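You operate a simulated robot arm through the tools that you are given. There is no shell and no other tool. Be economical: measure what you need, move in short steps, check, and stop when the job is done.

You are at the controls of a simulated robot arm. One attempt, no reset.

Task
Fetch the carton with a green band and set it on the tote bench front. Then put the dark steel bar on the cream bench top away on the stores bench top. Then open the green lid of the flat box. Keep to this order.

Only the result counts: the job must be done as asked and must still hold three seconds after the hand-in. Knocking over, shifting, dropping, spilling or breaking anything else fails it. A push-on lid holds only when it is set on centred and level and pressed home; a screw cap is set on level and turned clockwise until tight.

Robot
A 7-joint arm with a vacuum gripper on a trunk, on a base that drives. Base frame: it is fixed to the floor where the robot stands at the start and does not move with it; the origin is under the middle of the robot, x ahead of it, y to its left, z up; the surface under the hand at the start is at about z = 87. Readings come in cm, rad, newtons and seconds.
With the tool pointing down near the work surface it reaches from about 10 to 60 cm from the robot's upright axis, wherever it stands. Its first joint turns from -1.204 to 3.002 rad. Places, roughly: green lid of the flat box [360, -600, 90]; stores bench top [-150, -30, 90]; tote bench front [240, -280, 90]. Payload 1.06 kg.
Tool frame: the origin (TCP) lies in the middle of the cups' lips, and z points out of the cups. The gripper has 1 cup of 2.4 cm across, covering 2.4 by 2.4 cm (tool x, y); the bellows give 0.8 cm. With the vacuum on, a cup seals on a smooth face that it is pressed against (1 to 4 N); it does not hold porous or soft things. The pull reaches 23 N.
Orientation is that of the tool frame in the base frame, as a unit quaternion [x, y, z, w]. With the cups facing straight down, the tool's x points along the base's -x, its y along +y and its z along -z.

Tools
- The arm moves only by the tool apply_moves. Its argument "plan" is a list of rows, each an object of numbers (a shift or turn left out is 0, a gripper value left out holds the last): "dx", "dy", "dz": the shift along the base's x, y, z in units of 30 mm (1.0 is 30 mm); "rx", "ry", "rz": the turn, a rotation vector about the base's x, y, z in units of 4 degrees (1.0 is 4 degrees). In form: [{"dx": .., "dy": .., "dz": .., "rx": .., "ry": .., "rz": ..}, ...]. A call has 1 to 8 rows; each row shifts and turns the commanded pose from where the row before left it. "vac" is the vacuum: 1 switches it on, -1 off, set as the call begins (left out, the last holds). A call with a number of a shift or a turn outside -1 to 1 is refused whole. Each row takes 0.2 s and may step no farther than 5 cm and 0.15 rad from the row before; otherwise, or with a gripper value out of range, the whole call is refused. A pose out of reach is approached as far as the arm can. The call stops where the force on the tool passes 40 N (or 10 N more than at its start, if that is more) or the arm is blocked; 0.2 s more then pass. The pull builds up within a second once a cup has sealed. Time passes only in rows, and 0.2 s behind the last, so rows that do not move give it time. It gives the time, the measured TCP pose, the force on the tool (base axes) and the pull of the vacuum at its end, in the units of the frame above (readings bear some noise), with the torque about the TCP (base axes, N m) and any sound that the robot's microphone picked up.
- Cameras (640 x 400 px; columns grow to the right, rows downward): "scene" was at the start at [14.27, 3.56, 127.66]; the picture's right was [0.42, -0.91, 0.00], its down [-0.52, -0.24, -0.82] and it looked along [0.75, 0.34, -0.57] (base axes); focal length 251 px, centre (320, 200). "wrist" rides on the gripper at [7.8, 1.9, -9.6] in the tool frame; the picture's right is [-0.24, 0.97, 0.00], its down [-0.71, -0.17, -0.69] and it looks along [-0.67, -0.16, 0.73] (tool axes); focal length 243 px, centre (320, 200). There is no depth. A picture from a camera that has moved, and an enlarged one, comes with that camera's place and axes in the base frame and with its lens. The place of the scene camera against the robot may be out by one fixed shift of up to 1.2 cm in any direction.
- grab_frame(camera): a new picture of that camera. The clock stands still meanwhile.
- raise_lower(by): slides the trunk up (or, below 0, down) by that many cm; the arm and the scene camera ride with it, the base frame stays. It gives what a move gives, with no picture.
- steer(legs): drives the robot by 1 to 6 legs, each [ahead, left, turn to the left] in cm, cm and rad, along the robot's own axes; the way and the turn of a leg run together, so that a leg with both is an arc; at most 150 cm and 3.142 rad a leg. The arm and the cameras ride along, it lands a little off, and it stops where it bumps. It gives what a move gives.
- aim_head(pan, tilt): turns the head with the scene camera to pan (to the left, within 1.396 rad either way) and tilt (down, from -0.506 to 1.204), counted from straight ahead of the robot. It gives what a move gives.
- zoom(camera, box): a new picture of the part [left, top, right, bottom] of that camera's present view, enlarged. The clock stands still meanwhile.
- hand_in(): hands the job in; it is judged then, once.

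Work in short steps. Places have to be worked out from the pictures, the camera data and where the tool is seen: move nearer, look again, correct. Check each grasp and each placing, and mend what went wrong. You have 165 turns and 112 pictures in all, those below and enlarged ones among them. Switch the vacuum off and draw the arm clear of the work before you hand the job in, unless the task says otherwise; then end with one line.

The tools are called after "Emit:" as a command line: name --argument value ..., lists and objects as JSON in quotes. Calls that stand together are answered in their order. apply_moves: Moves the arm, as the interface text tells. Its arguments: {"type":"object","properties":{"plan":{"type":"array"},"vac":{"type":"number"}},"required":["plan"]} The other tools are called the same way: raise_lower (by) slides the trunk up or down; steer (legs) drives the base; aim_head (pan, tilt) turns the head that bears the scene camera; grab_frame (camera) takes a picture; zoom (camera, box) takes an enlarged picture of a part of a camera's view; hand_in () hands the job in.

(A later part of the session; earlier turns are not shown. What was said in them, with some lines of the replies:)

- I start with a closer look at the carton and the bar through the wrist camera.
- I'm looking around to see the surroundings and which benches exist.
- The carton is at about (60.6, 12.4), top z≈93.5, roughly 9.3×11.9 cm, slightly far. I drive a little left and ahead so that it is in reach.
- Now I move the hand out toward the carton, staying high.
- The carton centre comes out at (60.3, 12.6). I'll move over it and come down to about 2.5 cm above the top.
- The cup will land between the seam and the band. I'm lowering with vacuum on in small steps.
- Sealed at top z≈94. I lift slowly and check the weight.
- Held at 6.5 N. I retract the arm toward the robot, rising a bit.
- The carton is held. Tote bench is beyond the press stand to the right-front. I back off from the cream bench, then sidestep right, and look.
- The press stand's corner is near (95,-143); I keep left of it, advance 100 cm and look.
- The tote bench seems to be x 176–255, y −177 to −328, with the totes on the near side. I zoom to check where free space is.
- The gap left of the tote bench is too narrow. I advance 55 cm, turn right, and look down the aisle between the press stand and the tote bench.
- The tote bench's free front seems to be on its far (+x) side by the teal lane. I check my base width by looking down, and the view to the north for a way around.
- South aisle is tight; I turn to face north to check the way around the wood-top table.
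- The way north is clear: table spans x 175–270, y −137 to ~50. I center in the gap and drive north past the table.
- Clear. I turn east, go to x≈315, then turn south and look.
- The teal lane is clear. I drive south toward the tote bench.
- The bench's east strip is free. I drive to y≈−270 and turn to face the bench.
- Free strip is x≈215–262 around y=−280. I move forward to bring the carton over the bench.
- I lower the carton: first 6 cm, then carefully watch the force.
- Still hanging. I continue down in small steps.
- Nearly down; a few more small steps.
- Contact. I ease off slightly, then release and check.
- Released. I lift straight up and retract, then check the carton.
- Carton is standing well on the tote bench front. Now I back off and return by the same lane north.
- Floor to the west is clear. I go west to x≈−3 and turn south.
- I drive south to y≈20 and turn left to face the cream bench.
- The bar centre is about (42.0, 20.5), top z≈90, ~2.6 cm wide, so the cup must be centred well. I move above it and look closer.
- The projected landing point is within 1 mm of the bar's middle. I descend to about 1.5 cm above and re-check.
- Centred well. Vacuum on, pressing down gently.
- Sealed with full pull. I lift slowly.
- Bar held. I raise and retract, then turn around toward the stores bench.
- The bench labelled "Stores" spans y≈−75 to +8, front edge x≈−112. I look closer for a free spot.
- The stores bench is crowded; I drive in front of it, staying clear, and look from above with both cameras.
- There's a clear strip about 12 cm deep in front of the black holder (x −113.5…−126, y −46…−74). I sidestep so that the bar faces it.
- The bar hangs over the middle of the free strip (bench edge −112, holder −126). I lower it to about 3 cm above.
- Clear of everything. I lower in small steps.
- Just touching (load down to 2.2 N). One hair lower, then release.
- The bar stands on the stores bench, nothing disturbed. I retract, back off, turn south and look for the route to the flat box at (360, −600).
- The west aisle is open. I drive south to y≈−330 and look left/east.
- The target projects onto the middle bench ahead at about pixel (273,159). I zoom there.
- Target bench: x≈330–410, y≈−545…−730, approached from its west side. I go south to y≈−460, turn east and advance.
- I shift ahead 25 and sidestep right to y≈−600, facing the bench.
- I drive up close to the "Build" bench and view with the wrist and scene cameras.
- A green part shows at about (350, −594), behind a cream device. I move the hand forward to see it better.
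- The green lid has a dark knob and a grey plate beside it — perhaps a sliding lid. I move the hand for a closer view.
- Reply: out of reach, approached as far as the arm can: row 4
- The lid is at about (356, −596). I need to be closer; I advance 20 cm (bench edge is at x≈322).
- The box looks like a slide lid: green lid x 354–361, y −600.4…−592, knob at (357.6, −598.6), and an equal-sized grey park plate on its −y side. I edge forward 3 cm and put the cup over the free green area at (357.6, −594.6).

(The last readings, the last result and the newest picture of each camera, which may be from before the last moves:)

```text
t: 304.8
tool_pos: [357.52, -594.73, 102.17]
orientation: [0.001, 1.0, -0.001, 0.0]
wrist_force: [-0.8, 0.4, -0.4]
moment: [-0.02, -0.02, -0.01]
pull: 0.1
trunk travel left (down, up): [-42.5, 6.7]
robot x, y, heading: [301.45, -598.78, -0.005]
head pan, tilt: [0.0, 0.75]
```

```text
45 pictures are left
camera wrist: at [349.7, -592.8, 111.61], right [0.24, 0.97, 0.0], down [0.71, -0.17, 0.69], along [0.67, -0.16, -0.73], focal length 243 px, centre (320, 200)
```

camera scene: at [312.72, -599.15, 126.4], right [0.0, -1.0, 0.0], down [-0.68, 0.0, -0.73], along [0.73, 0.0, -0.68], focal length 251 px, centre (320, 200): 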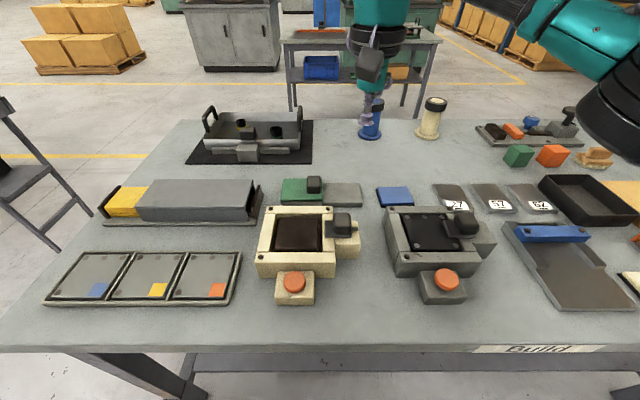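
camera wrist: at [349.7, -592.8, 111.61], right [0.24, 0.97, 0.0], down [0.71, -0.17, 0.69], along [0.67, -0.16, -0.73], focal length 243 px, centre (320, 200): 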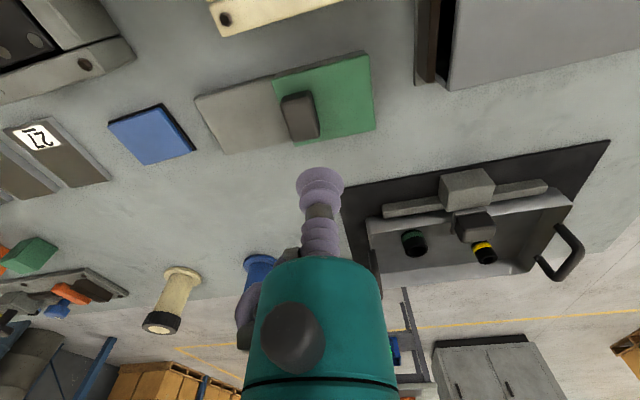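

Comparing two views, the lid is lower (z≈84.8): x 356.4–364.6, y −599.7…−589.5, knob y −599…−596. The cup target becomes (360.5, −592.6); I edge 2.5 cm forward and shift.

Emit:
steer --legs '[[2.5, 0, 0]]'

Emit:
apply_moves --plan '[{"dy": 0.7, "dx": 0.15}, {"dz": -1}, {"dz": -1}, {}]'

Emit:
grab_frame --camera "wrist"

```text
t: 305.6
tool_pos: [360.08, -594.85, 102.1]
orientation: [0.002, 1.0, 0.0, 0.0]
wrist_force: [0.5, -0.5, 0.0]
moment: [0.02, 0.02, -0.03]
pull: 0.2
trunk travel left (down, up): [-42.5, 6.7]
robot x, y, heading: [303.24, -599.19, -0.002]
head pan, tilt: [0.0, 0.75]
```

```text
t: 306.6
tool_pos: [360.53, -592.64, 96.16]
orientation: [0.002, 1.0, 0.0, 0.0]
wrist_force: [0.1, 0.1, 0.3]
moment: [-0.01, 0.0, 0.04]
pull: 0.0
out of reach, approached as far as the arm can: row 1
trunk travel left (down, up): [-42.5, 6.7]
robot x, y, heading: [303.76, -599.06, 0.001]
head pan, tilt: [0.0, 0.75]
```

```text
44 pictures are left
camera wrist: at [352.66, -590.75, 105.65], right [0.24, 0.97, 0.0], down [0.71, -0.17, 0.69], along [0.67, -0.16, -0.73], focal length 243 px, centre (320, 200)
```

wrist: 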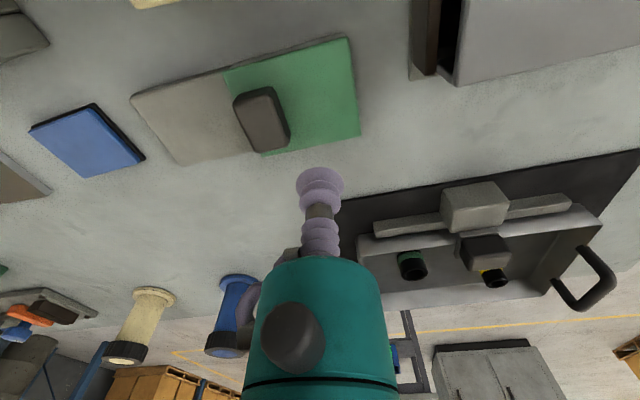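

Landing point is in the middle of the free green area. I descend to ~1.5 cm above.

Emit:
apply_moves --plan '[{"dz": -1}, {"dz": -1}, {"dz": -0.9}, {}]'

Emit:
grab_frame --camera "wrist"

Emit:
zoom --camera "scene" --box '[240, 100, 480, 250]'

```text
t: 307.6
tool_pos: [360.35, -592.84, 87.45]
orientation: [0.002, 1.0, -0.001, 0.0]
wrist_force: [0.0, 0.0, -0.2]
moment: [-0.02, -0.03, 0.0]
pull: 0.1
out of reach, approached as far as the arm can: row 3
trunk travel left (down, up): [-42.5, 6.7]
robot x, y, heading: [303.82, -599.29, -0.001]
head pan, tilt: [0.0, 0.75]
```

```text
43 pictures are left
camera wrist: at [352.39, -590.86, 97.08], right [0.24, 0.97, 0.0], down [0.71, -0.17, 0.69], along [0.67, -0.16, -0.73], focal length 243 px, centre (320, 200)
```

wrist: 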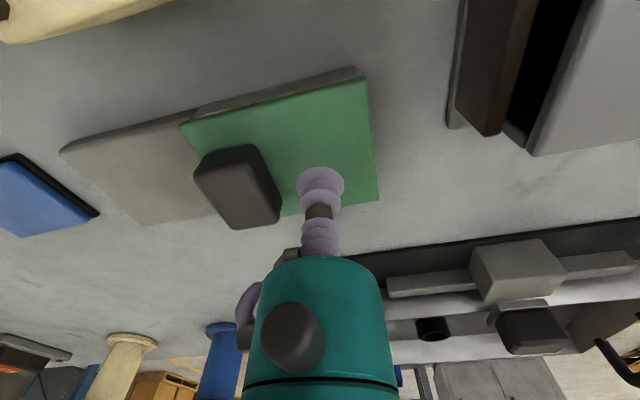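

```text
2.67 times, centred on (360, 175) of scene
camera zoom: at [318.19, -599.17, 126.4], right [0.0, -1.0, 0.0], down [-0.68, 0.0, -0.73], along [0.73, 0.0, -0.68], focal length 669 px, centre (213, 267)
```

zoom: 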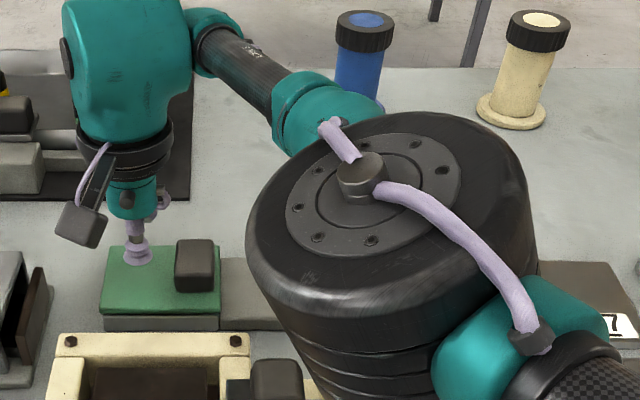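

Good position. Vacuum on; I lower gently onto the lid, pulling back 3 mm in x to stay in reach.

Emit:
apply_moves --plan '[{"dz": -0.4, "dx": -0.15}, {"dz": -0.3}, {"dz": -0.12}, {}]' --vac 1

```text
t: 308.6
tool_pos: [359.76, -592.8, 85.1]
orientation: [0.001, 1.0, 0.0, 0.0]
wrist_force: [-2.6, -1.5, 1.7]
moment: [0.01, 0.06, 0.14]
pull: 22.9
trunk travel left (down, up): [-42.5, 6.7]
robot x, y, heading: [303.41, -598.7, -0.0]
head pan, tilt: [0.0, 0.75]
```

Sealed with light contact. I test by sliding 1 cm toward −y (over the grey plate).

Emit:
apply_moves --plan '[{"dy": -0.1}, {"dy": -0.12}, {"dy": -0.12}, {}]'

Emit:
grab_frame --camera "wrist"

```text
t: 309.6
tool_pos: [359.71, -593.75, 84.99]
orientation: [0.0, 1.0, -0.001, 0.0]
wrist_force: [-0.8, -0.4, 2.0]
moment: [-0.01, 0.02, 0.05]
pull: 22.4
trunk travel left (down, up): [-42.5, 6.7]
robot x, y, heading: [303.73, -599.23, -0.002]
head pan, tilt: [0.0, 0.75]
```

```text
41 pictures are left
camera wrist: at [351.91, -591.83, 94.55], right [0.24, 0.97, 0.0], down [0.71, -0.17, 0.69], along [0.67, -0.16, -0.73], focal length 243 px, centre (320, 200)
```

wrist: 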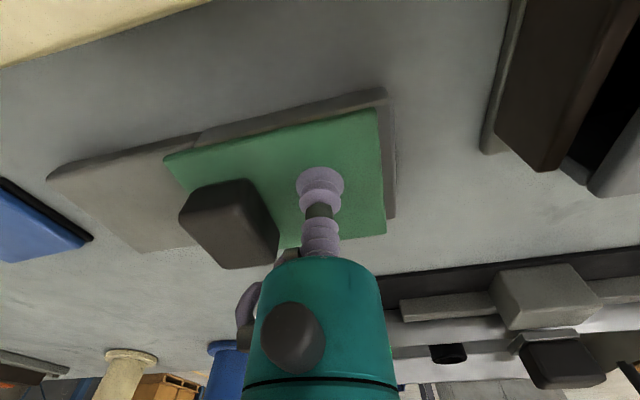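

The lid slides freely and the box rim shows at the +y side. I continue sliding.

Emit:
apply_moves --plan '[{"dy": -0.25}, {"dy": -0.25}, {"dy": -0.25}, {"dy": -0.25}, {"dy": -0.25}, {"dy": -0.25}, {}]'

Emit:
grab_frame --camera "wrist"

```text
t: 311.2
tool_pos: [359.84, -598.27, 84.93]
orientation: [0.001, 1.0, 0.0, 0.0]
wrist_force: [-1.4, -0.6, -2.1]
moment: [0.0, 0.02, -0.06]
pull: 22.6
trunk travel left (down, up): [-42.5, 6.7]
robot x, y, heading: [303.76, -599.1, -0.003]
head pan, tilt: [0.0, 0.75]
```

```text
40 pictures are left
camera wrist: at [351.92, -596.36, 94.55], right [0.24, 0.97, 0.0], down [0.71, -0.17, 0.69], along [0.67, -0.16, -0.73], focal length 243 px, centre (320, 200)
```

wrist: 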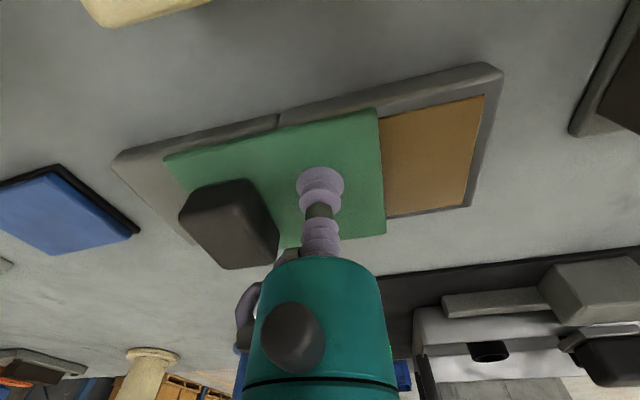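

The interior shows. I continue until it is fully open, watching for a stop.

Emit:
apply_moves --plan '[{"dy": -0.25}, {"dy": -0.25}, {"dy": -0.25}, {"dy": -0.25}, {"dy": -0.15}, {}]'

Emit:
grab_frame --camera "wrist"

```text
t: 312.6
tool_pos: [359.69, -601.76, 85.03]
orientation: [0.002, 1.0, -0.001, 0.0]
wrist_force: [-4.5, 0.0, -1.2]
moment: [0.01, -0.01, 0.06]
pull: 23.1
trunk travel left (down, up): [-42.5, 6.7]
robot x, y, heading: [303.52, -599.14, 0.002]
head pan, tilt: [0.0, 0.75]
```

```text
39 pictures are left
camera wrist: at [351.92, -599.74, 94.58], right [0.24, 0.97, 0.0], down [0.71, -0.17, 0.69], along [0.67, -0.16, -0.73], focal length 243 px, centre (320, 200)
```

wrist: 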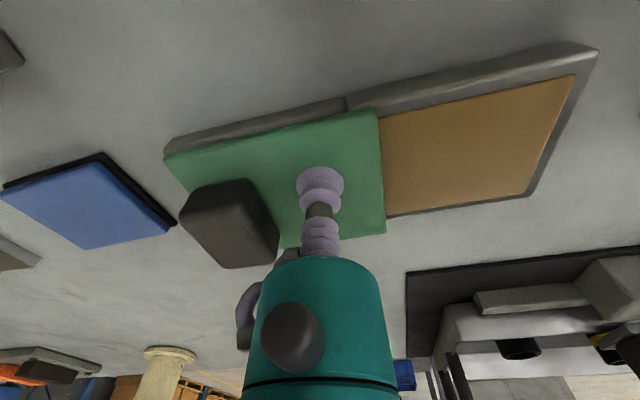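

Still about 1.5 cm overlap. I slide further in small steps, watching for an end stop.

Emit:
apply_moves --plan '[{"dy": -0.15}, {"dy": -0.15}, {}]'

```text
t: 313.4
tool_pos: [359.77, -602.35, 85.08]
orientation: [0.001, 1.0, 0.0, 0.001]
wrist_force: [-2.0, 8.9, -0.5]
moment: [-0.11, 0.04, 0.03]
pull: 23.0
trunk travel left (down, up): [-42.5, 6.7]
robot x, y, heading: [303.9, -598.77, -0.004]
head pan, tilt: [0.0, 0.75]
```

Force of 8.9 N in y: end stop reached after ~9.5 cm of travel. I release the vacuum and lift straight up.

Emit:
apply_moves --plan '[{"dy": 0.06}, {}, {}, {}, {}, {}]' --vac -1

Emit:
apply_moves --plan '[{"dz": 0.15}, {"dz": 0.4}, {"dz": 0.8}, {"dz": 1}, {"dz": 1}, {"dz": 1}, {"dz": 1}, {"dz": 1}]'

Emit:
apply_moves --plan '[{"dx": -1}, {"dx": -1}, {"dx": -1}, {"dx": -1}, {"dx": -1}, {"dx": -1}]'

Emit:
grab_frame --camera "wrist"

Emit:
grab_frame --camera "scene"

```text
t: 314.9
tool_pos: [359.8, -602.5, 85.03]
orientation: [0.002, 1.0, -0.001, 0.001]
wrist_force: [-0.3, -0.6, 0.3]
moment: [-0.02, 0.0, -0.01]
pull: 0.0
trunk travel left (down, up): [-42.5, 6.7]
robot x, y, heading: [303.03, -598.82, -0.002]
head pan, tilt: [0.0, 0.75]
```

```text
t: 316.6
tool_pos: [359.84, -602.47, 104.22]
orientation: [0.002, 1.0, -0.001, 0.0]
wrist_force: [0.1, 0.1, 0.1]
moment: [0.02, 0.03, 0.0]
pull: 0.1
trunk travel left (down, up): [-42.5, 6.7]
robot x, y, heading: [303.67, -599.23, -0.005]
head pan, tilt: [0.0, 0.75]
```

```text
t: 318.1
tool_pos: [341.65, -602.45, 104.13]
orientation: [0.002, 1.0, -0.001, 0.0]
wrist_force: [0.2, -0.5, 0.0]
moment: [-0.02, -0.01, 0.0]
pull: 0.0
trunk travel left (down, up): [-42.5, 6.7]
robot x, y, heading: [303.82, -598.74, -0.002]
head pan, tilt: [0.0, 0.75]
```

```text
38 pictures are left
camera wrist: at [333.88, -600.51, 113.61], right [0.24, 0.97, 0.0], down [0.71, -0.17, 0.69], along [0.67, -0.16, -0.73], focal length 243 px, centre (320, 200)
```

wrist: 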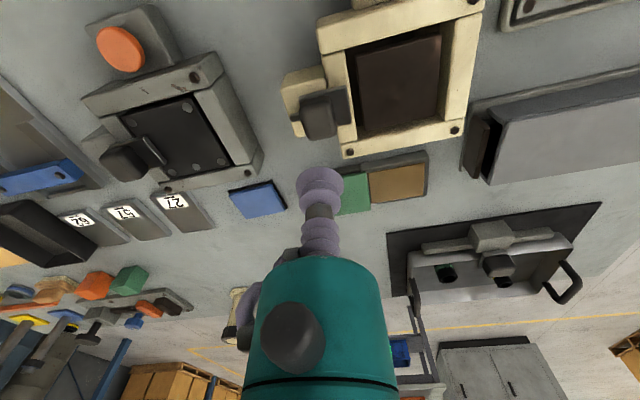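

```text
37 pictures are left
camera scene: at [318.17, -599.17, 126.4], right [0.0, -1.0, 0.0], down [-0.68, 0.0, -0.73], along [0.73, 0.0, -0.68], focal length 251 px, centre (320, 200)
```

scene: 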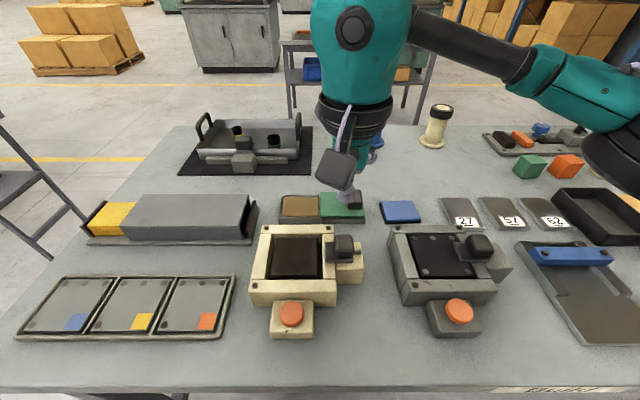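

The lid is fully slid open and stays there, and nothing else on the bench has moved. I draw the robot clear of the bench and hand in.

Emit:
steer --legs '[[-30, 0, 0]]'

Emit:
hand_in

```text
t: 320.1
tool_pos: [311.8, -602.36, 103.96]
orientation: [0.001, 1.0, -0.001, 0.0]
wrist_force: [0.1, -0.3, 0.0]
moment: [0.02, -0.01, 0.01]
pull: 0.1
trunk travel left (down, up): [-42.5, 6.7]
robot x, y, heading: [273.87, -598.97, -0.005]
head pan, tilt: [0.0, 0.75]
```

```text
The job is handed in.
```

The job is handed in: the green-banded carton is on the tote bench front, the steel bar is on the stores bench top, and the flat box's green lid is slid open to its stop, done in that order.
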